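You operate a simulated robot arm through the tools that you are given. There is no shell and no other tool.

You run a simulated two-armed robot. Do the job below in one go: nothing can be reset, and whatever is moved stays where it is left.

Task
Bring the air on and set it as the air card says.
Fine: shut the bowl drain first, then open the air valve; set the bar on the air display and the drops on the drip display.

The check looks at the end state, three seconds after you hand in, the way a careful person would. Anything else that was tipped, shoved, dropped, spilled or broken makes it a failure.

Robot
Two 6-joint arms with two-finger parallel grippers on one trunk that stands fixed in place. Base frame: the origin is at the foot of the trunk, x ahead of it, y to its left, z up; the work surface is at about z = 0.8. Readings come in m, rad, newtons and seconds.
The left shoulder is at [0.06, 0.187, 1.297], the right one opposite. With the tool pointing down near the work surface each hand reaches from about 0.1 to 0.54 m from the base axis, measured 20 degrees to its own side. Payload 1.57 kg a hand.
The TCP of each hand is the grasp point between the finger pads, 0.03 m short of the fingertips. In the tool frame z runs along the fingers and y along their closing line. Largest opening 0.11 m; finger width 0.024, thickness 0.012; the body of the gripper, 0.048 by 0.112 m, starts 0.078 m behind the TCP.
Orientation is that of the tool frame in the base frame, as [roll, pitch, yaw] about the fixed x, y, z axes, in that order (R = Rz(yaw) Ry(pitch) Rx(roll)). With the fingers straight down and closing along the base's y, the tool's x points along the base's -x, its y along +y and its z along -z.

Tools
- The arms move only by the tool servo_tool. It takes "left_deltas", "right_deltas" or both (then of equal length, played together; a hand with none holds still); each is a list of rows, each an object of numbers (a shift or turn left out is 0, a gripper value left out holds the last): "wx", "wy", "wz": the turn, a rotation vector about the tool's x, y, z in units of 6 degrees (1.0 is 6 degrees); "tx", "ty", "tz": the shift along the tool's x, y, z in units of 25 mm (1.0 is 25 mm); "hand": the gripper command, from -1 (fully open) to 1 (shut), values between in proportion. In form: [{"wx": .., "wy": .., "wz": .., "tx": .., "ty": .., "tz": .., "hand": ..}, ...]. A call has 1 to 20 rows; each row shifts and turns the commanded pose from where the row before left it, along the tool's axes as they then stand. A call with a number of a shift or a turn outside -1 to 1 is refused whole. A row lasts 0.2 s, in which the tool goes at most 0.05 m and 0.15 rad; a call with a longer step from one row to the next is refused whole, and so is a gripper value outside its range. Where a pose cannot be reached the arm comes as near as it can. A force on the tool above 60 N (or 10 N above the force at the start of the call, whichever is more), or a blocked arm, ends the call early, and 0.2 s more pass. The fingers move at their own pace (about 0.153 m/s each) and stop on an object; they squeeze with about 33 N. The grip force told is the motor's: it shows also when the fingers shut on nothing. Time passes only in rows, and 0.2 s behind the last, so rows that do not move let the fingers close. The reply holds the time, the measured pose of the TCP, the force on the tool along the base axes, the opening and the grip force, in the units named above and with some noise, with the torque about the TCP (base axes, N m) and any sound that the robot's microphone picked up.
- Cameras (640 x 400 px; columns grow to the right, rows downward): "scene" is now at [0.0155, 0.0089, 1.8344]; the picture's right is [0.12, -0.99, 0.00], its down [-0.77, -0.10, -0.63] and it looks along [0.62, 0.08, -0.78] (base axes); focal length 338 px, centre (320, 200). "left" rides on the left gripper at [0.07, -0.016, -0.141] in its tool frame; the picture's right is [0.23, 0.97, 0.00], its down [-0.86, 0.20, -0.48] and it looks along [-0.47, 0.11, 0.88] (tool axes); focal length 222 px, centre (320, 200). "right" rides on the right gripper at [0.07, 0.016, -0.141] in its tool frame; the picture's right is [-0.23, 0.97, 0.00], its down [-0.86, -0.20, -0.48] and it looks along [-0.47, -0.11, 0.88] (tool axes); focal length 222 px, centre (320, 200). There is no depth. A picture from a camera that has moved, and an enlarged one, comes with that camera's place and axes in the base frame and with its lens.
- grab_frame(camera): a new picture of that camera. It takes no simulated time.
- lift_body(by): slides the trunk up (or, below 0, down) by that many m; the arms and the scene camera ride with it, the base frame stays. It gives what a move gives, with no picture.
- pan_tilt(pan, tilt): turns the head with the scene camera to pan (to the left, within 1.501 rad either way) and tilt (down, from -0.506 to 1.204), counted from straight ahead of the robot. It gives what a move gives.
- zoom(camera, box): a new picture of the part [left, top, right, bottom] of that camera's present view, enlarged. It takes no simulated time.
- hand_in(): hands the job in; it is judged then, once.

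Nothing tells you positions but the pictures and the camera data. Unless the task says otherwise, let go and move clear before handing in.

The tools are called as name(argument=value, ...) on one line, values as JSON. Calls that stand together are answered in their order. servo_tool: Moves the arms, as the interface text tells. Its arguments: {"type":"object","properties":{"left_deltas":{"type":"array"},"right_deltas":{"type":"array"}},"required":[]} The other tools are called the same way: lift_body (by) moves the trunk up or down; pan_tilt (pan, tilt) turns the head that bears the scene camera; grab_frame (camera) takes a picture; zoom (camera, box) takes an enlarged picture of a part of a camera's view; hand_in () hands the job in.

At the start:

```text
t: 0.0
left_tcp_pos: [0.3371, 0.3249, 1.4843]
left_tcp_rot: [3.141, -0.001, -3.139]
left_wrist_force: [0.8, -0.1, 0.7]
left_torque: [0.01, -0.02, 0.0]
left_grip_width: 0.1098
left_grip_force: 0.1
right_tcp_pos: [0.3415, -0.0416, 1.4709]
right_tcp_rot: [-3.141, 0.0, 3.141]
right_wrist_force: [0.4, 0.1, -0.7]
right_torque: [0.02, 0.02, -0.01]
right_grip_width: 0.1099
right_grip_force: 0.0
trunk travel left (down, up): [-0.925, 0.065]
head pan, tilt (commanded): [0.126, 0.894]
```

scene: 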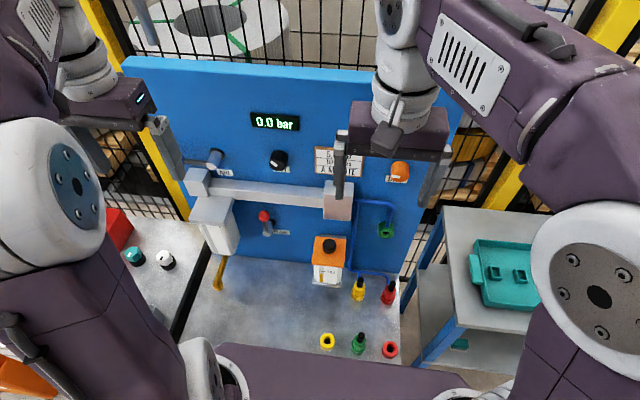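
right: 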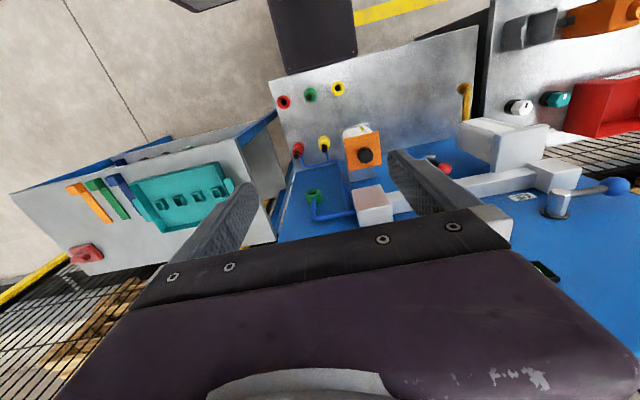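
left: 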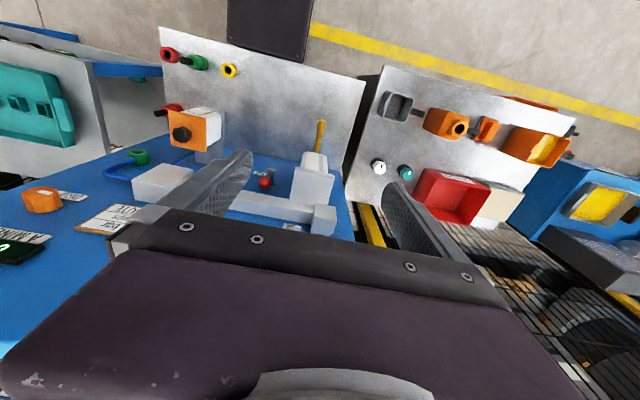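

I see a blue panel with an air display (0.0 bar), knobs, a card, a pipe assembly and a bench; the arms block part of the view. I'll zoom in on the details first.

zoom(camera="scene", box=[180, 90, 440, 250])

zoom(camera="scene", box=[180, 180, 420, 330])

zoom(camera="left", box=[0, 90, 340, 290])

zoom(camera="right", box=[260, 80, 640, 300])

```text
2.46 times, centred on (310, 170) of scene
camera zoom: at [0.0155, 0.0089, 1.8344], right [0.12, -0.99, 0.0], down [-0.77, -0.1, -0.63], along [0.62, 0.08, -0.78], focal length 831 px, centre (345, 274)
```

zoom: 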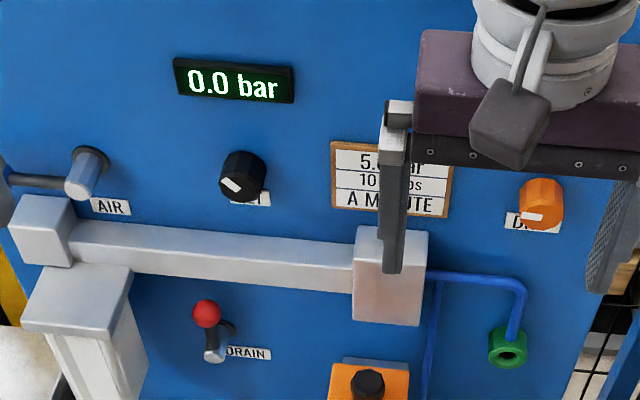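

```text
2.67 times, centred on (300, 255) of scene
camera zoom: at [0.0155, 0.0089, 1.8344], right [0.12, -0.99, 0.0], down [-0.77, -0.1, -0.63], along [0.62, 0.08, -0.78], focal length 901 px, centre (373, 53)
```

zoom: 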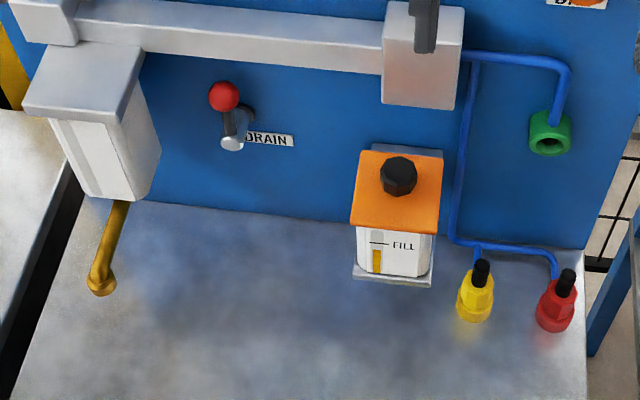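

```text
1.88 times, centred on (170, 190) of left
camera zoom: at [0.2654, 0.3096, 1.6257], right [-0.23, 0.97, 0.0], down [0.86, 0.2, 0.48], along [0.47, 0.11, -0.88], focal length 418 px, centre (602, 219)
```

zoom: 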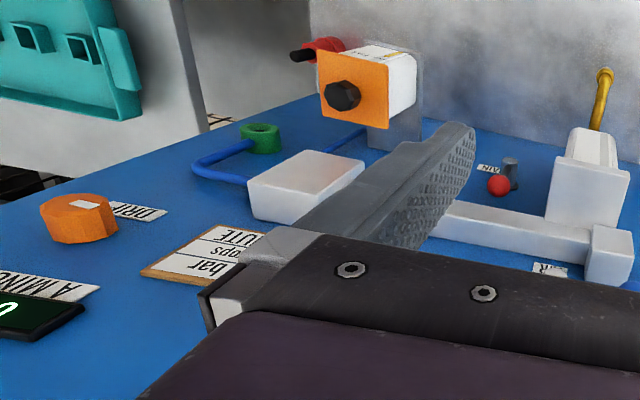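

```text
1.68 times, centred on (450, 190) of right
camera zoom: at [0.2711, -0.0231, 1.6121], right [0.23, 0.97, 0.0], down [0.86, -0.2, 0.48], along [0.47, -0.11, -0.88], focal length 374 px, centre (101, 217)
```

zoom: 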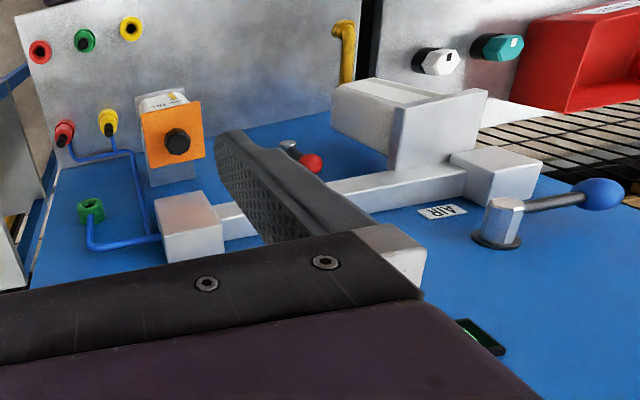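

A vertical blue panel sits at about x≈0.55, with the AIR lever, SET knob, DRAIN lever, DRIP knob and card on it. The hands block the card and the drip display, so I'll move them aside first.

servo_tool(right_deltas=[{"ty": -1, "tx": 0.3}, {"ty": -1, "tx": 0.3}, {"ty": -1, "tx": 0.3}, {"ty": -1, "tx": 0.3}, {"ty": -1, "tx": 0.3}, {"ty": -1, "tx": 0.3}, {"ty": -1, "tx": 0.3}, {"ty": -1, "tx": 0.3}], left_deltas=[{"ty": 1, "tx": 0.3}, {"ty": 1, "tx": 0.3}, {"ty": 1, "tx": 0.3}, {"ty": 1, "tx": 0.3}, {"ty": 1, "tx": 0.3}, {"ty": 0, "tx": 0.3}, {"ty": 0, "tx": 0.3}, {"ty": 0, "tx": 0.3}])

grab_frame(camera="scene")

zoom(camera="scene", box=[280, 80, 440, 200])

zoom(camera="scene", box=[120, 80, 300, 200])

```text
t: 1.8
left_tcp_pos: [0.275, 0.4518, 1.4852]
left_tcp_rot: [-3.141, 0.002, -3.141]
left_wrist_force: [0.0, -0.2, 0.4]
left_torque: [-0.02, 0.01, -0.03]
left_grip_width: 0.11
left_grip_force: 0.0
right_tcp_pos: [0.2814, -0.2402, 1.4713]
right_tcp_rot: [3.141, -0.001, -3.141]
right_wrist_force: [-0.3, 0.2, -0.4]
right_torque: [-0.01, -0.01, 0.01]
right_grip_width: 0.11
right_grip_force: 0.0
trunk travel left (down, up): [-0.925, 0.065]
head pan, tilt (commanded): [0.126, 0.894]
```

```text
taken
camera scene: at [0.0146, 0.0086, 1.8344], right [0.12, -0.99, 0.0], down [-0.77, -0.1, -0.63], along [0.62, 0.08, -0.78], focal length 338 px, centre (320, 200)
```

scene: 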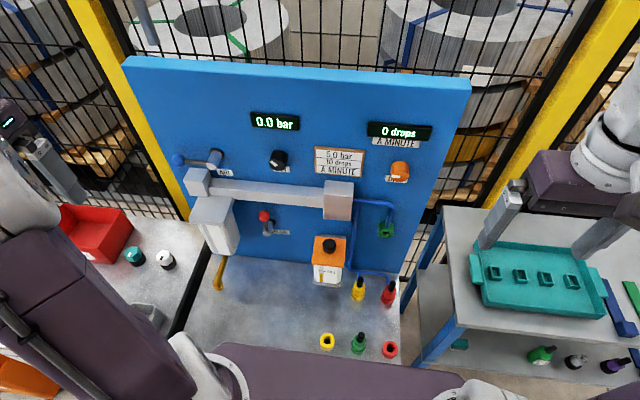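

```text
3.33 times, centred on (360, 140) of scene
camera zoom: at [0.0146, 0.0086, 1.8344], right [0.12, -0.99, 0.0], down [-0.77, -0.1, -0.63], along [0.62, 0.08, -0.78], focal length 1126 px, centre (187, 400)
```

zoom: 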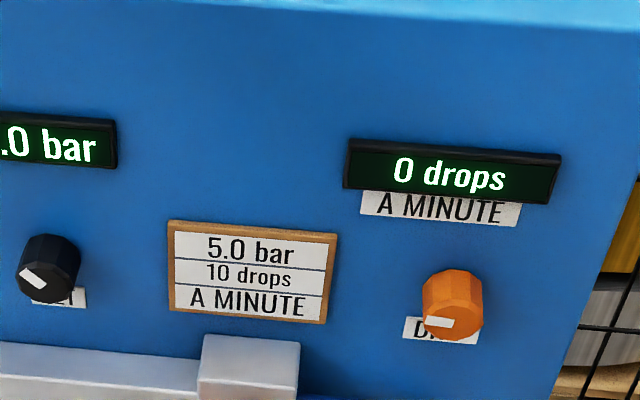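

```text
3.33 times, centred on (210, 140) of scene
camera zoom: at [0.0146, 0.0086, 1.8344], right [0.12, -0.99, 0.0], down [-0.77, -0.1, -0.63], along [0.62, 0.08, -0.78], focal length 1126 px, centre (687, 400)
```

zoom: 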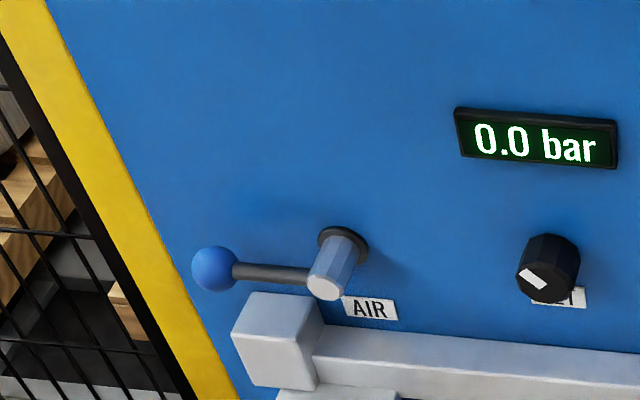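

The card reads 5.0 bar and 10 drops a minute; both displays are at zero, and the AIR lever points left. I'll turn the left hand to point forward so that its camera can look at the panel closely.

servo_tool(left_deltas=[{"tx": -1}, {"tx": -1}, {"wy": -1}, {"wy": -1}, {"wy": -1}, {"wy": -1}, {"wy": -1}, {"wy": -1}, {"wy": -1}, {"wy": -1}, {"wy": -1}, {"wy": -1}, {"wy": -1}, {"wy": -1}, {"wy": -1}, {"wy": -1}, {"wy": -1}])

grab_frame(camera="left")

grab_frame(camera="scene")

```text
t: 5.4
left_tcp_pos: [0.3276, 0.4497, 1.4825]
left_tcp_rot: [-0.071, 1.57, -0.068]
left_wrist_force: [0.2, 1.2, -1.2]
left_torque: [-0.01, 0.03, -0.02]
left_grip_width: 0.11
left_grip_force: 0.1
right_tcp_pos: [0.2818, -0.238, 1.4709]
right_tcp_rot: [3.14, 0.0, -3.141]
right_wrist_force: [0.1, -0.1, 0.4]
right_torque: [-0.04, 0.03, 0.0]
right_grip_width: 0.11
right_grip_force: 0.1
trunk travel left (down, up): [-0.925, 0.065]
head pan, tilt (commanded): [0.126, 0.894]
```

```text
taken
camera left: at [0.1841, 0.435, 1.4137], right [0.0, 0.97, -0.23], down [-0.48, 0.2, 0.85], along [0.88, 0.11, 0.47], focal length 222 px, centre (320, 200)
```

left: 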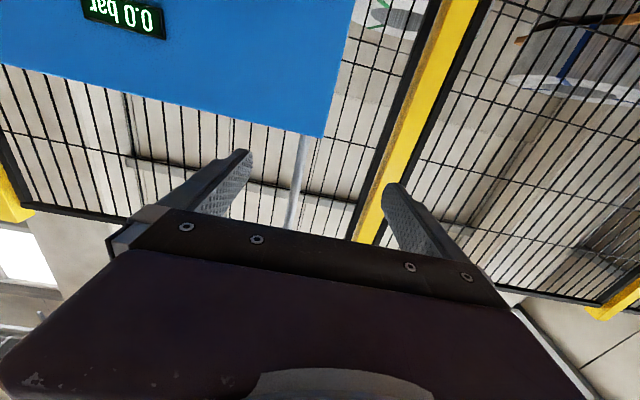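

```text
taken
camera scene: at [0.0154, 0.0101, 1.8344], right [0.12, -0.99, 0.0], down [-0.77, -0.1, -0.63], along [0.62, 0.08, -0.78], focal length 338 px, centre (320, 200)
```

scene: 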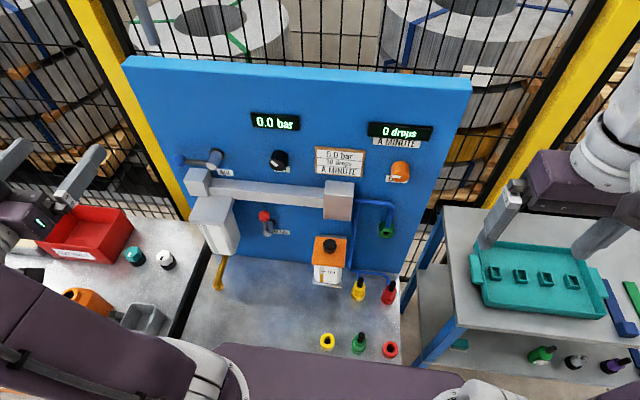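

The left hand now points forward, with its camera beneath and looking up. I'll bring it in front of the panel, keeping well back, for a close look at the levers.

servo_tool(left_deltas=[{"ty": -1, "tx": 1}, {"ty": -1, "tx": 1}, {"ty": -1, "tx": 1}, {"ty": -1, "tx": 1}, {"ty": -1, "tx": 1}, {"ty": -1, "tx": 1}, {"tx": 1}, {"tx": 1}, {"tx": 1}, {"tx": 1}])

grab_frame(camera="left")

grab_frame(camera="scene")

```text
t: 7.6
left_tcp_pos: [0.3421, 0.4565, 1.3509]
left_tcp_rot: [-2.165, 1.566, -2.167]
left_wrist_force: [-0.4, 0.9, 0.5]
left_torque: [0.01, -0.02, 0.0]
left_grip_width: 0.11
left_grip_force: 0.0
left hand out of reach, approached as far as the arm can: row 3, 4, 5, 6, 7, 8, 9, 10
right_tcp_pos: [0.2824, -0.2376, 1.4706]
right_tcp_rot: [3.141, 0.0, -3.141]
right_wrist_force: [0.6, 0.4, -0.3]
right_torque: [-0.05, -0.01, 0.01]
right_grip_width: 0.1099
right_grip_force: 0.0
trunk travel left (down, up): [-0.925, 0.065]
head pan, tilt (commanded): [0.126, 0.894]
```

```text
taken
camera left: at [0.1987, 0.4409, 1.2826], right [0.0, 0.97, -0.23], down [-0.48, 0.2, 0.86], along [0.88, 0.11, 0.46], focal length 222 px, centre (320, 200)
```

left: 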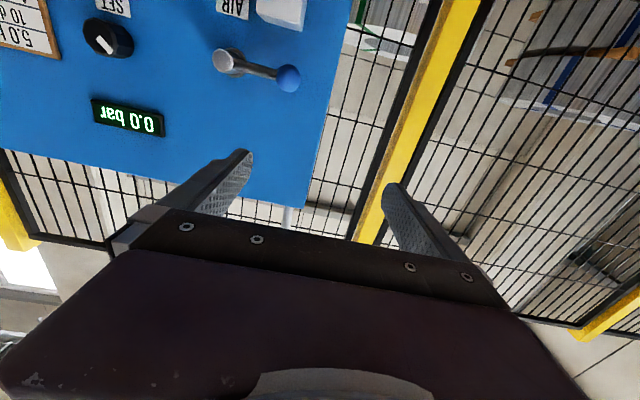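

```text
taken
camera scene: at [0.0156, 0.01, 1.8344], right [0.12, -0.99, 0.0], down [-0.77, -0.1, -0.63], along [0.62, 0.08, -0.78], focal length 338 px, centre (320, 200)
```

scene: 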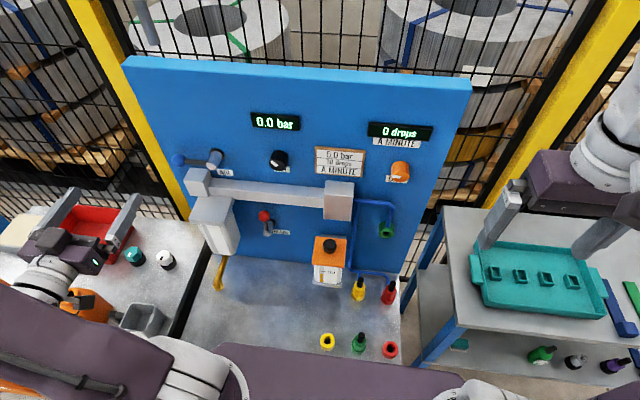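

The left hand can't come closer to the trunk line while pointing forward this far back. I'll measure how far the pipe and bowl stand out before choosing an approach.

zoom(camera="scene", box=[160, 140, 280, 300])

zoom(camera="scene", box=[290, 140, 410, 300])

grab_frame(camera="right")

zoom(camera="left", box=[0, 0, 340, 200])

```text
2.50 times, centred on (220, 220) of scene
camera zoom: at [0.0156, 0.01, 1.8344], right [0.12, -0.99, 0.0], down [-0.77, -0.1, -0.63], along [0.62, 0.08, -0.78], focal length 844 px, centre (570, 150)
```

zoom: 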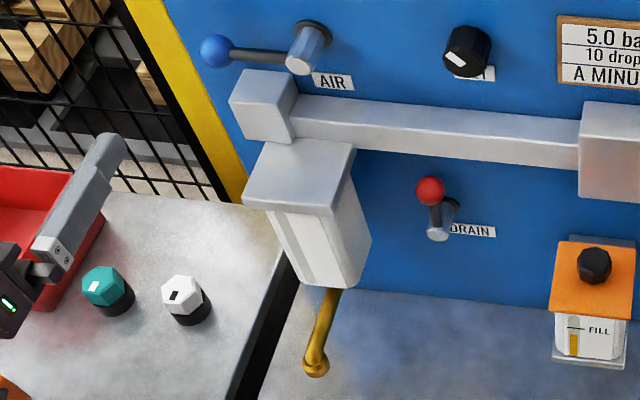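

```text
2.50 times, centred on (350, 220) of scene
camera zoom: at [0.0156, 0.01, 1.8344], right [0.12, -0.99, 0.0], down [-0.77, -0.1, -0.63], along [0.62, 0.08, -0.78], focal length 844 px, centre (245, 150)
```

zoom: 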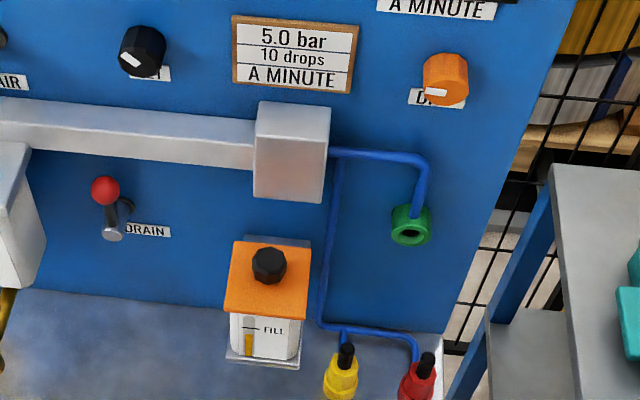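

```text
taken
camera right: at [0.2116, -0.2214, 1.6117], right [0.23, 0.97, 0.0], down [0.86, -0.2, 0.48], along [0.47, -0.11, -0.88], focal length 222 px, centre (320, 200)
```

right: 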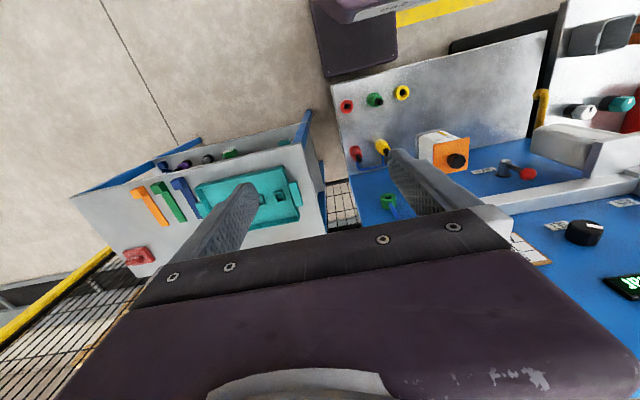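

```text
1.88 times, centred on (170, 100) of left
camera zoom: at [0.1987, 0.4409, 1.2826], right [0.0, 0.97, -0.23], down [-0.48, 0.2, 0.86], along [0.88, 0.11, 0.46], focal length 418 px, centre (602, 388)
```

zoom: 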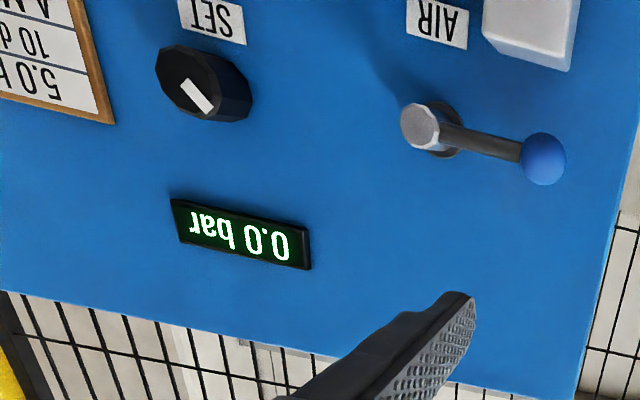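

I now have rough 3D positions: the AIR hub is near (0.52, 0.32, 1.29) with its ball at y≈0.40, SET near (0.545, 0.17, 1.30), DRIP near (0.543, -0.10, 1.30), and the DRAIN hub near (0.52, 0.225, 1.03) with its lever up. I'll lower the trunk a bit for a more frontal view and to see how the levers clear the bowl and pipe.

lift_body(by=-0.25)

pan_tilt(pan=0.2, tilt=0.65)

grab_frame(camera="scene")

```text
t: 10.2
left_tcp_pos: [0.3411, 0.4553, 1.1019]
left_tcp_rot: [-2.205, 1.567, -2.209]
left_wrist_force: [-0.3, -0.1, -0.2]
left_torque: [0.01, -0.01, 0.01]
left_grip_width: 0.1099
left_grip_force: 0.0
right_tcp_pos: [0.2821, -0.2396, 1.2207]
right_tcp_rot: [-3.14, 0.001, 3.141]
right_wrist_force: [0.3, 0.8, -0.1]
right_torque: [-0.01, 0.0, 0.01]
right_grip_width: 0.1099
right_grip_force: 0.1
trunk travel left (down, up): [-0.675, 0.315]
head pan, tilt (commanded): [0.126, 0.894]
```

```text
t: 10.9
left_tcp_pos: [0.3418, 0.4563, 1.1022]
left_tcp_rot: [-2.205, 1.565, -2.211]
left_wrist_force: [-0.8, -0.4, -0.1]
left_torque: [-0.03, -0.02, 0.02]
left_grip_width: 0.1101
left_grip_force: 0.1
right_tcp_pos: [0.2812, -0.24, 1.2214]
right_tcp_rot: [-3.14, 0.0, -3.141]
right_wrist_force: [0.3, -0.1, 0.6]
right_torque: [0.02, 0.01, 0.03]
right_grip_width: 0.1099
right_grip_force: 0.1
trunk travel left (down, up): [-0.675, 0.315]
head pan, tilt (commanded): [0.201, 0.649]
```

```text
taken
camera scene: at [0.0251, 0.0167, 1.6043], right [0.2, -0.98, 0.0], down [-0.59, -0.12, -0.8], along [0.78, 0.16, -0.61], focal length 338 px, centre (320, 200)
```

scene: 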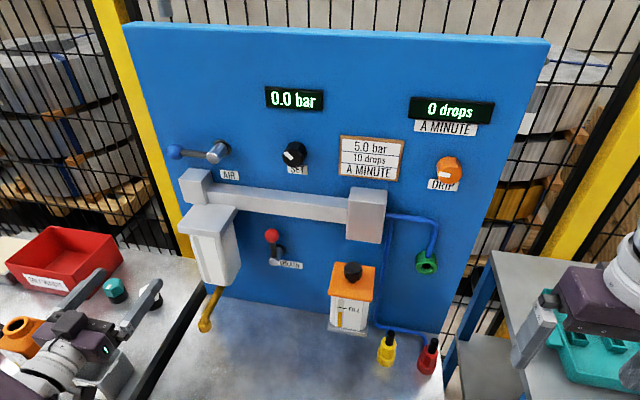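

zoom(camera="scene", box=[160, 190, 320, 300])

zoom(camera="scene", box=[150, 110, 310, 220])

zoom(camera="scene", box=[320, 80, 500, 220])

grab_frame(camera="left")

grab_frame(camera="right")

```text
3.64 times, centred on (240, 245) of scene
camera zoom: at [0.0251, 0.0167, 1.6043], right [0.2, -0.98, 0.0], down [-0.59, -0.12, -0.8], along [0.78, 0.16, -0.61], focal length 1228 px, centre (611, 36)
```

zoom: 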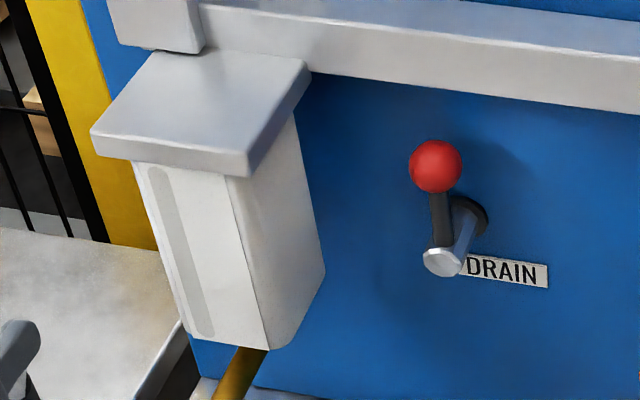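

```text
3.64 times, centred on (230, 165) of scene
camera zoom: at [0.0251, 0.0167, 1.6043], right [0.2, -0.98, 0.0], down [-0.59, -0.12, -0.8], along [0.78, 0.16, -0.61], focal length 1228 px, centre (647, 327)
```

zoom: 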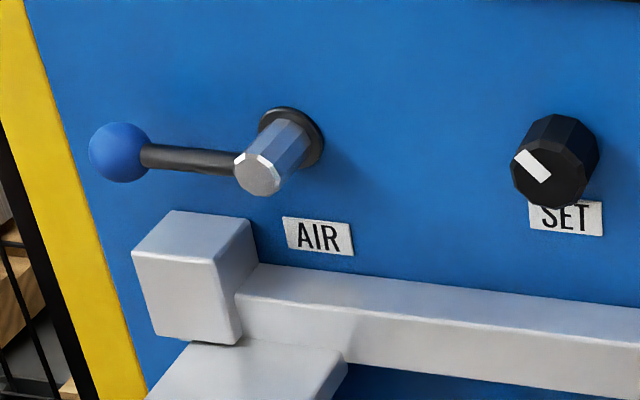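

```text
2.86 times, centred on (410, 150) of scene
camera zoom: at [0.0251, 0.0167, 1.6043], right [0.2, -0.98, 0.0], down [-0.59, -0.12, -0.8], along [0.78, 0.16, -0.61], focal length 965 px, centre (63, 343)
```

zoom: 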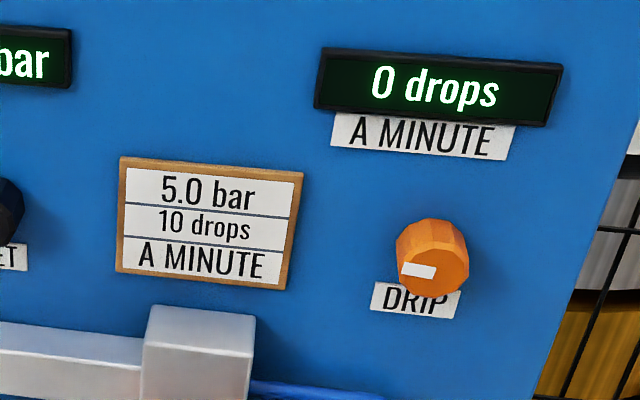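

```text
taken
camera left: at [0.1986, 0.44, 1.033], right [0.0, 0.97, -0.23], down [-0.48, 0.2, 0.86], along [0.88, 0.11, 0.46], focal length 222 px, centre (320, 200)
```

left: 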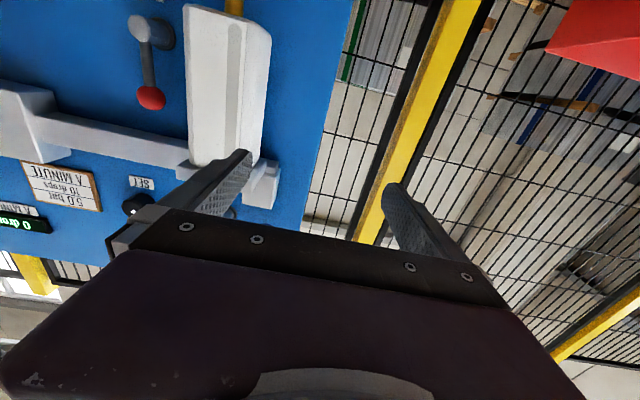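

```text
taken
camera right: at [0.2114, -0.2224, 1.3615], right [0.23, 0.97, 0.0], down [0.86, -0.2, 0.48], along [0.47, -0.11, -0.88], focal length 222 px, centre (320, 200)
```

right: 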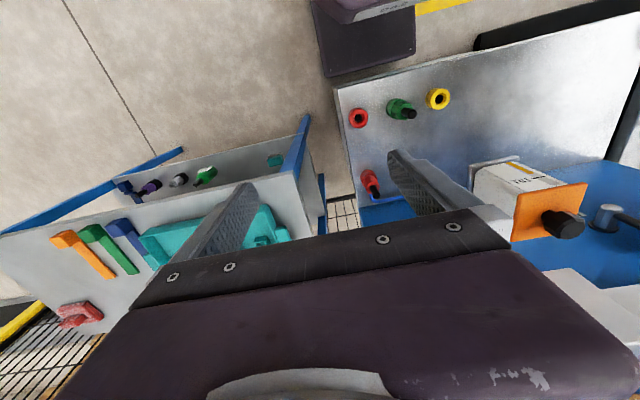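

The view is much clearer now: the DRAIN lever points straight up (hub about y=0.224, z=1.025), and the AIR lever is horizontal to the left with a block below it, so it can only swing up. I'll raise the trunk again so the left arm has room to reach the drain, then bring that hand down in front.

lift_body(by=0.31)

servo_tool(left_deltas=[{"tz": 0.5, "tx": 0.5, "hand": 0.1}, {"tz": 0.5, "tx": 0.5}, {"tx": 1}, {"tx": 1}])

```text
t: 14.0
left_tcp_pos: [0.3416, 0.4568, 1.412]
left_tcp_rot: [-2.213, 1.565, -2.217]
left_wrist_force: [0.1, -0.3, 0.1]
left_torque: [-0.03, -0.04, 0.02]
left_grip_width: 0.11
left_grip_force: 0.0
right_tcp_pos: [0.2811, -0.2397, 1.5307]
right_tcp_rot: [-3.14, 0.002, -3.141]
right_wrist_force: [0.4, -0.6, 0.3]
right_torque: [0.03, -0.01, 0.02]
right_grip_width: 0.11
right_grip_force: 0.0
trunk travel left (down, up): [-0.985, 0.005]
head pan, tilt (commanded): [0.201, 0.649]
```

```text
t: 15.0
left_tcp_pos: [0.3755, 0.4901, 1.3584]
left_tcp_rot: [-2.07, 1.562, -2.078]
left_wrist_force: [0.4, 0.0, 0.5]
left_torque: [-0.02, -0.02, 0.01]
left_grip_width: 0.0496
left_grip_force: 0.1
left hand out of reach, approached as far as the arm can: row 1, 2, 3, 4
right_tcp_pos: [0.282, -0.2386, 1.5315]
right_tcp_rot: [-3.137, 0.0, -3.142]
right_wrist_force: [0.5, 0.4, -0.4]
right_torque: [0.01, 0.0, -0.04]
right_grip_width: 0.1096
right_grip_force: 0.0
trunk travel left (down, up): [-0.985, 0.005]
head pan, tilt (commanded): [0.201, 0.649]
```

The commanded pose had run ahead of the arm (out of reach), so I'll step the command back to the left until it and the arm agree again.

servo_tool(left_deltas=[{"ty": 1}, {"ty": 1}, {"ty": 1}])

```text
t: 15.8
left_tcp_pos: [0.3753, 0.5651, 1.3597]
left_tcp_rot: [-2.076, 1.564, -2.08]
left_wrist_force: [-0.2, -0.2, -0.6]
left_torque: [0.0, 0.01, 0.0]
left_grip_width: 0.0496
left_grip_force: 0.1
right_tcp_pos: [0.282, -0.2391, 1.5313]
right_tcp_rot: [3.14, 0.001, -3.141]
right_wrist_force: [-0.2, -0.4, 0.3]
right_torque: [-0.01, 0.0, 0.0]
right_grip_width: 0.1102
right_grip_force: 0.0
trunk travel left (down, up): [-0.985, 0.005]
head pan, tilt (commanded): [0.201, 0.649]
```

The command follows the reached pose, which makes this simple. Now I'll go straight down at y≈0.56, then over to the drain.

servo_tool(left_deltas=[{"tx": 1}, {"tx": 1}, {"tx": 1}, {"tx": 1}, {"tx": 1}, {"tx": 1}, {"tx": 1}, {"tx": 1}, {"tx": 1}, {"tx": 1}, {"tx": 1}])

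grab_frame(camera="left")

grab_frame(camera="scene")

```text
t: 18.2
left_tcp_pos: [0.3753, 0.5623, 1.0857]
left_tcp_rot: [-2.14, 1.566, -2.144]
left_wrist_force: [0.4, 0.1, 0.5]
left_torque: [-0.01, 0.02, 0.0]
left_grip_width: 0.0492
left_grip_force: 0.1
right_tcp_pos: [0.2806, -0.2397, 1.5298]
right_tcp_rot: [3.141, 0.001, 3.141]
right_wrist_force: [-0.5, 0.8, -0.6]
right_torque: [-0.02, 0.0, 0.0]
right_grip_width: 0.11
right_grip_force: 0.1
trunk travel left (down, up): [-0.985, 0.005]
head pan, tilt (commanded): [0.201, 0.649]
```

```text
taken
camera left: at [0.2311, 0.5467, 1.016], right [0.0, 0.97, -0.23], down [-0.48, 0.21, 0.86], along [0.88, 0.11, 0.46], focal length 222 px, centre (320, 200)
```

left: 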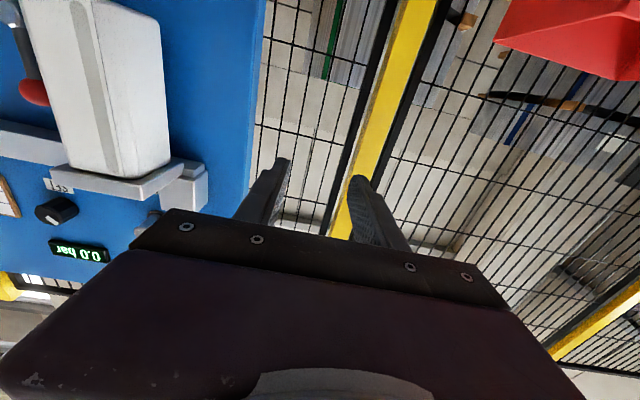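

```text
taken
camera scene: at [0.0252, 0.0168, 1.9144], right [0.2, -0.98, 0.0], down [-0.59, -0.12, -0.8], along [0.78, 0.16, -0.6], focal length 338 px, centre (320, 200)
```

scene: 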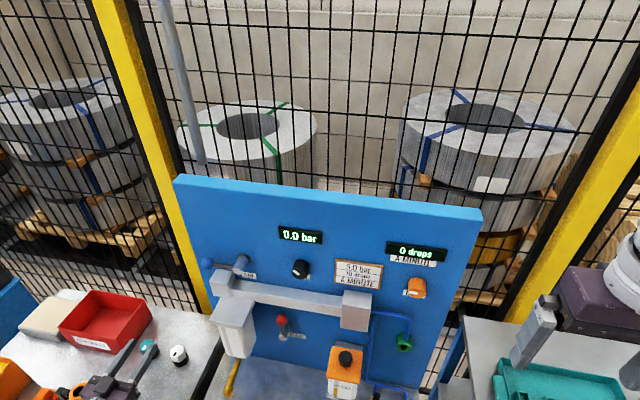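

The way in front of the bowl (front at x≈0.43) is clear with fingertips at x≈0.405. I'll move right toward the drain.

servo_tool(left_deltas=[{"ty": -1}, {"ty": -1}, {"ty": -1}, {"ty": -1}, {"ty": -1}, {"ty": -1}])

grab_frame(camera="left")

pan_tilt(pan=0.2, tilt=0.85)

grab_frame(camera="scene")

```text
t: 19.6
left_tcp_pos: [0.3886, 0.4743, 1.0452]
left_tcp_rot: [-1.74, 1.564, -1.745]
left_wrist_force: [0.7, 0.0, -0.6]
left_torque: [0.01, 0.03, -0.01]
left_grip_width: 0.0495
left_grip_force: 0.1
left hand out of reach, approached as far as the arm can: row 3, 4, 5, 6
right_tcp_pos: [0.2816, -0.239, 1.5314]
right_tcp_rot: [-3.141, 0.0, 3.142]
right_wrist_force: [0.0, -0.1, 0.2]
right_torque: [0.01, 0.0, 0.0]
right_grip_width: 0.1098
right_grip_force: 0.1
trunk travel left (down, up): [-0.985, 0.005]
head pan, tilt (commanded): [0.201, 0.649]
```

```text
taken
camera left: at [0.2445, 0.4583, 0.9764], right [0.01, 0.97, -0.23], down [-0.48, 0.21, 0.85], along [0.88, 0.11, 0.46], focal length 222 px, centre (320, 200)
```

left: 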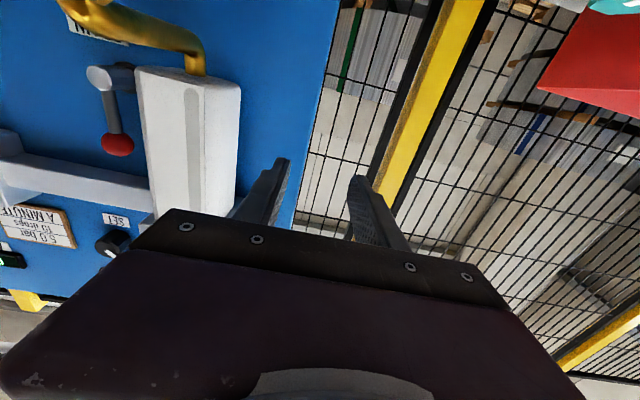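

```text
t: 20.4
left_tcp_pos: [0.3883, 0.4748, 1.0458]
left_tcp_rot: [-1.715, 1.564, -1.72]
left_wrist_force: [0.6, -0.6, 0.1]
left_torque: [0.01, -0.01, 0.03]
left_grip_width: 0.0494
left_grip_force: 0.0
right_tcp_pos: [0.281, -0.2391, 1.5305]
right_tcp_rot: [-3.141, 0.001, -3.141]
right_wrist_force: [-1.1, 0.3, -0.5]
right_torque: [0.0, 0.0, -0.02]
right_grip_width: 0.11
right_grip_force: 0.1
trunk travel left (down, up): [-0.985, 0.005]
head pan, tilt (commanded): [0.201, 0.85]
```

```text
taken
camera scene: at [0.0168, 0.015, 1.8978], right [0.2, -0.98, 0.0], down [-0.74, -0.15, -0.66], along [0.65, 0.13, -0.75], focal length 338 px, centre (320, 200)
```

scene: 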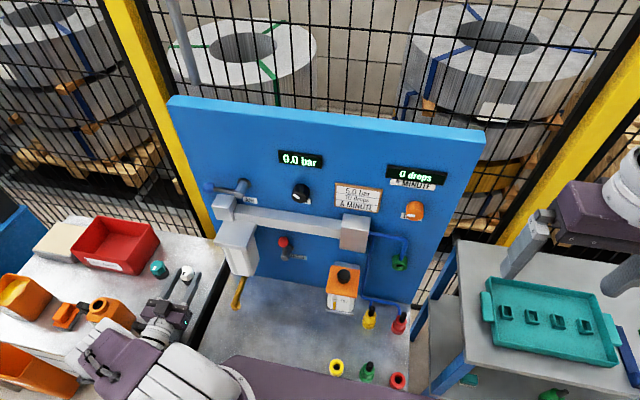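

The left arm cannot bring a forward-pointing hand in from that side. I'll back it off, and test whether the right hand can point forward in the open space beside the panel and reach across.

servo_tool(left_deltas=[{"ty": 1}, {"ty": 1}, {"ty": 1}, {"tx": -1}, {"tx": -1}, {"tx": -1}, {"tx": -1}, {"tx": -1}], right_deltas=[{"tx": -1, "ty": -0.5, "tz": 0.5, "hand": 0.1}, {"tx": -1, "ty": -0.5, "tz": 0.5}, {"tx": -1, "ty": -0.5, "tz": 0.5}, {"tx": -1, "ty": -0.5, "tz": 0.5}, {"tx": -1, "ty": -0.5, "tz": 0.5}, {"tx": -1, "ty": -0.5, "tz": 0.5}, {"tx": -0.5, "tz": 0.5}, {"tx": 0}])

servo_tool(right_deltas=[{"wy": -1}, {"wy": -1}, {"wy": -1}, {"wy": -1}, {"wy": -1}, {"wy": -1}, {"wy": -1}, {"wy": -1}, {"wy": -1}, {"wy": -1}, {"wy": -1}, {"wy": -1}, {"wy": -1}, {"wy": -1}, {"wy": -1}])

grab_frame(camera="right")

grab_frame(camera="scene")

```text
t: 22.1
left_tcp_pos: [0.3878, 0.5377, 1.1798]
left_tcp_rot: [-2.089, 1.564, -2.088]
left_wrist_force: [-0.8, 0.6, -0.1]
left_torque: [-0.01, 0.02, 0.0]
left_grip_width: 0.0494
left_grip_force: 0.0
left hand out of reach, approached as far as the arm can: row 3
right_tcp_pos: [0.4448, -0.3138, 1.4443]
right_tcp_rot: [-3.142, 0.0, -3.141]
right_wrist_force: [-0.1, 0.0, -0.1]
right_torque: [0.02, -0.02, -0.02]
right_grip_width: 0.0493
right_grip_force: 0.1
trunk travel left (down, up): [-0.985, 0.005]
head pan, tilt (commanded): [0.201, 0.85]
```

```text
t: 25.4
left_tcp_pos: [0.3881, 0.5383, 1.1797]
left_tcp_rot: [-2.252, 1.564, -2.253]
left_wrist_force: [0.6, -0.1, -0.4]
left_torque: [-0.03, -0.02, 0.01]
left_grip_width: 0.0493
left_grip_force: 0.2
right_tcp_pos: [0.4639, -0.3381, 1.4666]
right_tcp_rot: [1.983, 1.567, 1.982]
right_wrist_force: [-0.2, -0.1, 0.3]
right_torque: [0.01, -0.04, -0.03]
right_grip_width: 0.0496
right_grip_force: 0.0
right hand out of reach, approached as far as the arm can: row 12, 13, 14, 15
trunk travel left (down, up): [-0.985, 0.005]
head pan, tilt (commanded): [0.201, 0.85]
```

```text
taken
camera right: at [0.3228, -0.3198, 1.3961], right [0.0, 0.97, 0.23], down [-0.48, -0.2, 0.86], along [0.88, -0.11, 0.46], focal length 222 px, centre (320, 200)
```

right: 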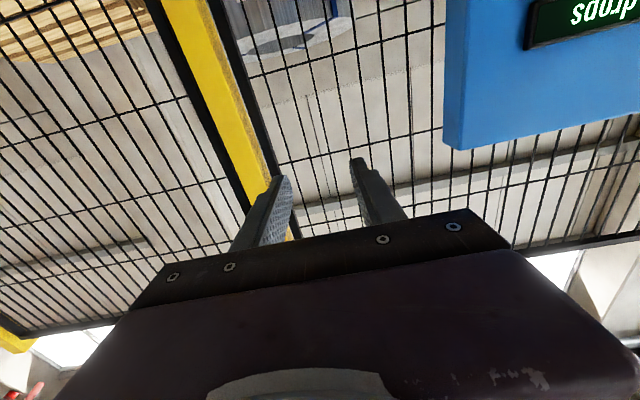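

```text
taken
camera scene: at [0.0167, 0.0146, 1.8977], right [0.2, -0.98, 0.0], down [-0.74, -0.15, -0.66], along [0.65, 0.13, -0.75], focal length 338 px, centre (320, 200)
```

scene: 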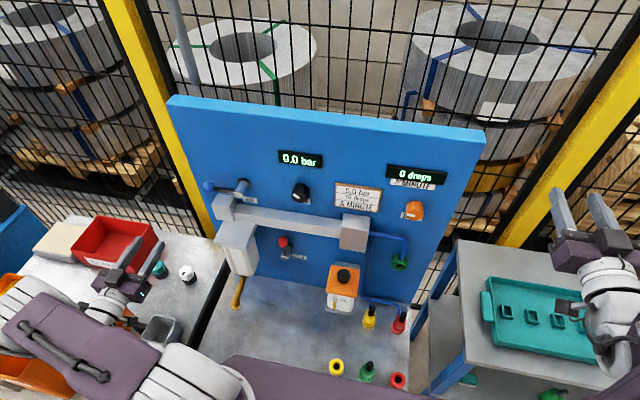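

A forward-pointing hand only works farther out, so for the drain I'll pitch the left hand about 45° down, which keeps the wrist away from the shoulder. Then I'll pass above the bowl at a safe distance from the panel.

servo_tool(left_deltas=[{"wy": 1}, {"wy": 1}, {"wy": 1}, {"wy": 1}, {"wy": 1}, {"wy": 1}, {"wy": 1}, {"wy": 0.5}, {"tx": -0.707, "tz": -0.707}, {"tx": -0.707, "tz": -0.707}, {"tx": -0.707, "tz": -0.707}, {"tx": -0.707, "tz": -0.707}, {"tx": -0.707, "tz": -0.707}, {"tx": -0.707, "tz": -0.707}])

grab_frame(camera="scene")

```text
t: 28.4
left_tcp_pos: [0.3852, 0.5365, 1.3286]
left_tcp_rot: [-3.136, 0.783, -3.139]
left_wrist_force: [0.4, 0.1, 0.3]
left_torque: [0.03, -0.01, 0.02]
left_grip_width: 0.0495
left_grip_force: 0.1
right_tcp_pos: [0.4636, -0.3373, 1.4657]
right_tcp_rot: [2.162, 1.566, 2.166]
right_wrist_force: [0.4, 0.0, 0.3]
right_torque: [0.01, 0.01, 0.03]
right_grip_width: 0.0494
right_grip_force: 0.0
trunk travel left (down, up): [-0.985, 0.005]
head pan, tilt (commanded): [0.201, 0.85]
```

```text
taken
camera scene: at [0.0165, 0.0142, 1.8977], right [0.2, -0.98, 0.0], down [-0.74, -0.15, -0.66], along [0.65, 0.13, -0.75], focal length 338 px, centre (320, 200)
```

scene: 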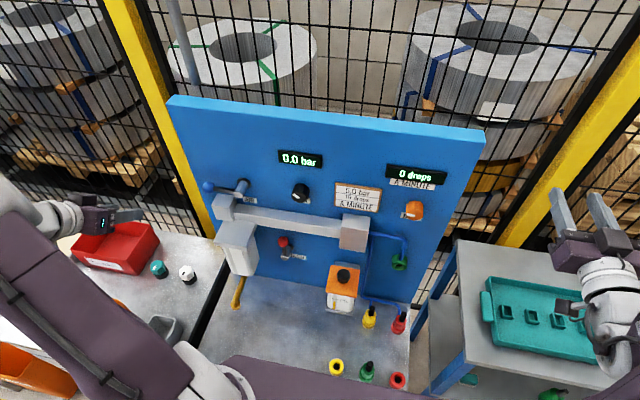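

Clear. Now I'll slide right in steps toward y≈0.23.

servo_tool(left_deltas=[{"ty": -1}, {"ty": -1}, {"ty": -1}, {"ty": -1}, {"ty": -1}, {"ty": -1}])

servo_tool(left_deltas=[{"ty": -1}, {"ty": -1}, {"ty": -1}, {"ty": -1}, {"ty": -1}, {"ty": -1}, {"ty": -0.5}])

grab_frame(camera="scene")

grab_frame(camera="left")

```text
t: 29.8
left_tcp_pos: [0.3872, 0.386, 1.3302]
left_tcp_rot: [-3.138, 0.78, 3.141]
left_wrist_force: [-0.5, -1.4, -0.3]
left_torque: [0.01, -0.01, 0.03]
left_grip_width: 0.05
left_grip_force: 0.0
right_tcp_pos: [0.4646, -0.3382, 1.4654]
right_tcp_rot: [2.158, 1.566, 2.16]
right_wrist_force: [0.3, 0.1, -1.2]
right_torque: [0.03, 0.01, 0.0]
right_grip_width: 0.0494
right_grip_force: 0.0
trunk travel left (down, up): [-0.985, 0.005]
head pan, tilt (commanded): [0.201, 0.85]
```

```text
t: 31.4
left_tcp_pos: [0.4323, 0.2525, 1.3454]
left_tcp_rot: [-3.136, 0.781, -3.14]
left_wrist_force: [-0.1, 0.7, 0.6]
left_torque: [-0.05, 0.0, 0.02]
left_grip_width: 0.0495
left_grip_force: 0.1
left hand out of reach, approached as far as the arm can: row 3, 4, 5, 6, 7
right_tcp_pos: [0.4643, -0.3388, 1.4652]
right_tcp_rot: [2.241, 1.564, 2.24]
right_wrist_force: [0.7, -0.2, -0.1]
right_torque: [0.04, 0.0, 0.01]
right_grip_width: 0.0496
right_grip_force: 0.1
trunk travel left (down, up): [-0.985, 0.005]
head pan, tilt (commanded): [0.201, 0.85]
```

```text
taken
camera scene: at [0.017, 0.0147, 1.8977], right [0.2, -0.98, 0.0], down [-0.74, -0.15, -0.66], along [0.65, 0.13, -0.75], focal length 338 px, centre (320, 200)
```

scene: 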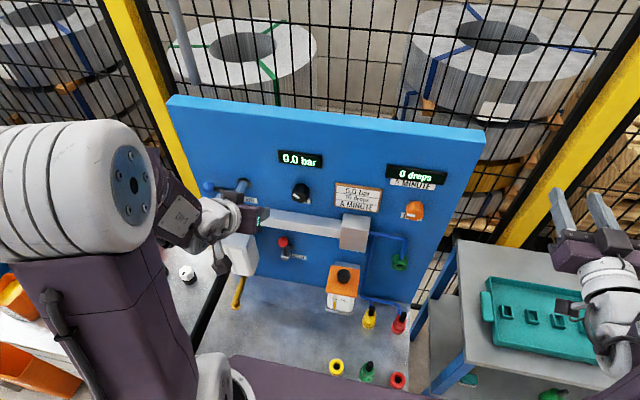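

```text
taken
camera left: at [0.2811, 0.2367, 1.398], right [-0.16, 0.97, -0.16], down [0.27, 0.2, 0.94], along [0.95, 0.1, -0.3], focal length 222 px, centre (320, 200)
```

left: 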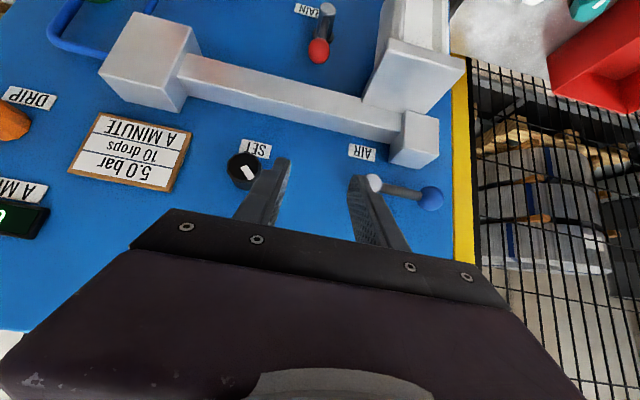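

The lubricator (orange top at about x 0.40–0.48, y 0–0.08, z≈1.1) and the bowl (y≥0.29) leave a gap around the drain lever that is best entered straight on. I'll take the left hand back out, lower the trunk so the hands work well above shoulder height, and reach across with the right hand.

servo_tool(left_deltas=[{"ty": 1}, {"ty": 1}, {"ty": 1}, {"ty": 1}, {"ty": 1}, {"ty": 1}, {"ty": 1}, {"ty": 1}, {"ty": 1}, {"ty": 1}, {"ty": 1}])

lift_body(by=-0.29)

grab_frame(camera="scene")

```text
t: 33.8
left_tcp_pos: [0.4316, 0.5294, 1.3431]
left_tcp_rot: [-3.135, 0.782, -3.141]
left_wrist_force: [-0.2, -0.4, -0.2]
left_torque: [0.0, -0.01, -0.02]
left_grip_width: 0.0493
left_grip_force: 0.1
right_tcp_pos: [0.4642, -0.335, 1.4666]
right_tcp_rot: [2.358, 1.567, 2.362]
right_wrist_force: [-0.5, 0.8, -0.1]
right_torque: [-0.02, 0.01, -0.01]
right_grip_width: 0.0497
right_grip_force: 0.0
trunk travel left (down, up): [-0.985, 0.005]
head pan, tilt (commanded): [0.201, 0.85]
```

```text
t: 36.7
left_tcp_pos: [0.4324, 0.5265, 1.0546]
left_tcp_rot: [-3.137, 0.782, -3.139]
left_wrist_force: [-0.6, 0.2, 0.6]
left_torque: [0.03, 0.02, -0.01]
left_grip_width: 0.0495
left_grip_force: 0.1
right_tcp_pos: [0.4647, -0.3362, 1.176]
right_tcp_rot: [2.238, 1.566, 2.239]
right_wrist_force: [0.3, -1.0, -0.1]
right_torque: [0.0, 0.0, 0.0]
right_grip_width: 0.0494
right_grip_force: 0.0
trunk travel left (down, up): [-0.695, 0.295]
head pan, tilt (commanded): [0.201, 0.85]
```

```text
taken
camera scene: at [0.0167, 0.015, 1.6078], right [0.2, -0.98, 0.0], down [-0.74, -0.15, -0.66], along [0.65, 0.13, -0.75], focal length 338 px, centre (320, 200)
```

scene: 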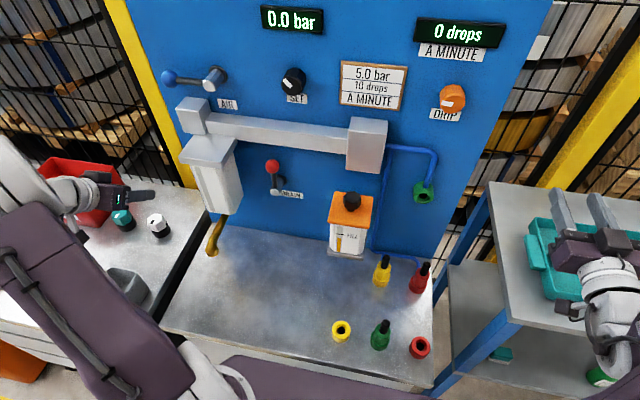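

I'll raise the right hand to z≈1.33, then slide it left in front of the panel with fingertips at x≈0.495 (everything up there stays behind x≈0.515).

servo_tool(right_deltas=[{"tx": -1}, {"tx": -1}, {"tx": -1}, {"tx": -1}, {"tx": -1}, {"tx": -1, "tz": -0.3}, {"ty": 1, "tz": -0.2}, {"ty": 1}, {"ty": 1}, {"ty": 1}, {"ty": 1}])

grab_frame(camera="scene")

```text
t: 39.1
left_tcp_pos: [0.4326, 0.5287, 1.0536]
left_tcp_rot: [-3.137, 0.781, -3.141]
left_wrist_force: [0.0, -0.3, 0.0]
left_torque: [0.01, 0.03, 0.0]
left_grip_width: 0.0495
left_grip_force: 0.1
right_tcp_pos: [0.464, -0.2179, 1.3213]
right_tcp_rot: [2.271, 1.568, 2.275]
right_wrist_force: [-0.4, -0.1, 0.5]
right_torque: [0.02, 0.03, 0.0]
right_grip_width: 0.0497
right_grip_force: 0.0
right hand out of reach, approached as far as the arm can: row 10, 11
trunk travel left (down, up): [-0.695, 0.295]
head pan, tilt (commanded): [0.201, 0.85]
```

```text
taken
camera scene: at [0.0168, 0.0155, 1.6077], right [0.2, -0.98, 0.0], down [-0.74, -0.15, -0.66], along [0.65, 0.13, -0.75], focal length 338 px, centre (320, 200)
```

scene: 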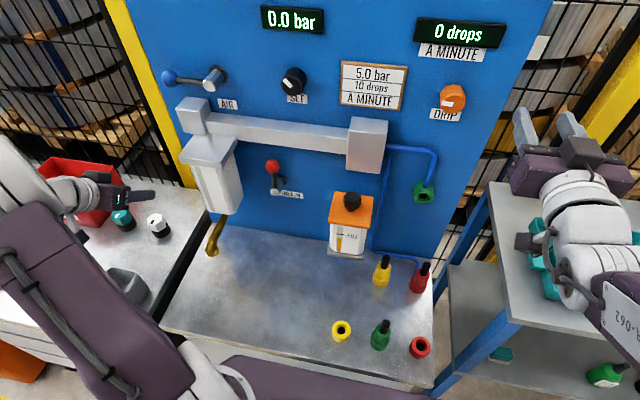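

The reach limit shows up again near y≈-0.22 at this height. I'll try higher relative to the shoulder, where there should be more room.

servo_tool(right_deltas=[{"tx": -1}, {"tx": -1}, {"tx": -1}, {"tx": -1}, {"tx": -1}, {"ty": 1}, {"ty": 1}, {"ty": 1}, {"ty": 1}])

```text
t: 41.1
left_tcp_pos: [0.4324, 0.5275, 1.0539]
left_tcp_rot: [-3.136, 0.783, -3.14]
left_wrist_force: [-0.1, -0.4, 0.0]
left_torque: [-0.03, -0.01, 0.0]
left_grip_width: 0.0496
left_grip_force: 0.0
right_tcp_pos: [0.4999, -0.1742, 1.4153]
right_tcp_rot: [2.98, 1.511, 3.03]
right_wrist_force: [-0.1, 0.9, -0.4]
right_torque: [0.0, -0.01, 0.01]
right_grip_width: 0.0496
right_grip_force: 0.1
right hand out of reach, approached as far as the arm can: row 1, 2, 3, 4, 6, 7, 8, 9
trunk travel left (down, up): [-0.695, 0.295]
head pan, tilt (commanded): [0.201, 0.85]
```

The forward pose is limited near the shoulder line, but a 45° pitched hand works. I'll use the left hand pitched 45° and rolled so that its narrow side goes between the bowl and the lubricator, and move the right hand back to the side.

servo_tool(left_deltas=[{"wz": -1, "hand": 1}, {"wz": -1}, {"wz": -1}, {"wz": -1}, {"wz": -1}, {"wz": -1}, {"wz": -1}, {"wz": -1}, {"wz": -1}, {"wz": -1}, {"wz": -1}, {"wz": -1}, {"wz": -1}, {"wz": -1}, {"wz": -1}], right_deltas=[{"ty": -1}, {"ty": -1}, {"ty": -1}, {"ty": -1}, {"ty": -1}, {"ty": 0}, {"ty": 0}, {"ty": 0}, {"ty": 0}, {"ty": 0}, {"ty": 0}, {"ty": 0}, {"ty": 0}, {"ty": 0}, {"ty": 0}])

grab_frame(camera="left")

grab_frame(camera="scene")

```text
t: 44.3
left_tcp_pos: [0.4327, 0.5271, 1.0545]
left_tcp_rot: [-2.36, -0.006, -1.572]
left_wrist_force: [0.6, 0.5, -0.1]
left_torque: [0.01, -0.02, 0.01]
left_grip_width: 0.0
left_grip_force: 21.7
right_tcp_pos: [0.503, -0.2827, 1.421]
right_tcp_rot: [2.976, 1.514, 3.019]
right_wrist_force: [0.7, 0.7, 0.2]
right_torque: [0.01, 0.0, -0.03]
right_grip_width: 0.0492
right_grip_force: 0.0
trunk travel left (down, up): [-0.695, 0.295]
head pan, tilt (commanded): [0.201, 0.85]
```

```text
taken
camera left: at [0.3422, 0.4582, 1.1679], right [-0.69, -0.23, -0.69], down [-0.48, 0.86, 0.19], along [0.54, 0.46, -0.7], focal length 222 px, centre (320, 200)
```

left: 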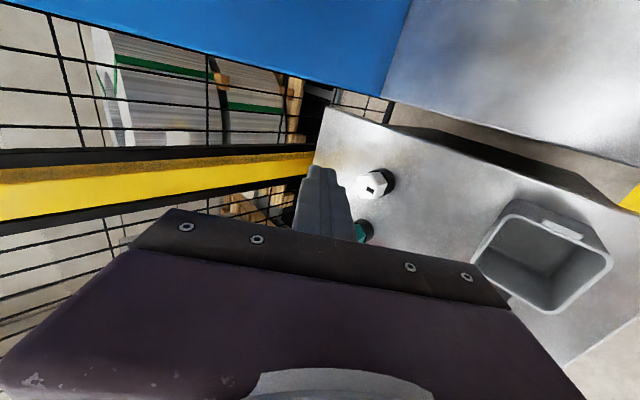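

```text
taken
camera scene: at [0.0168, 0.0151, 1.6077], right [0.2, -0.98, 0.0], down [-0.74, -0.15, -0.66], along [0.65, 0.13, -0.75], focal length 338 px, centre (320, 200)
```

scene: 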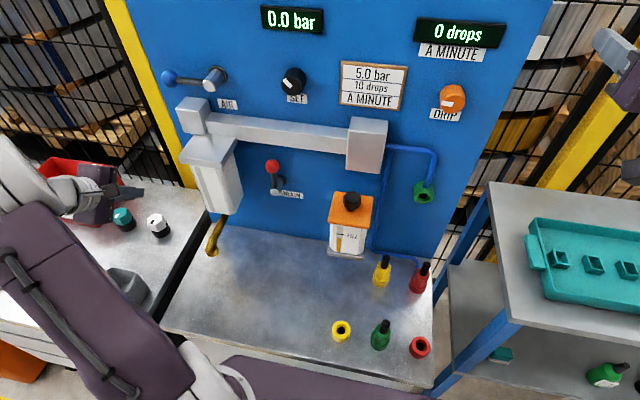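

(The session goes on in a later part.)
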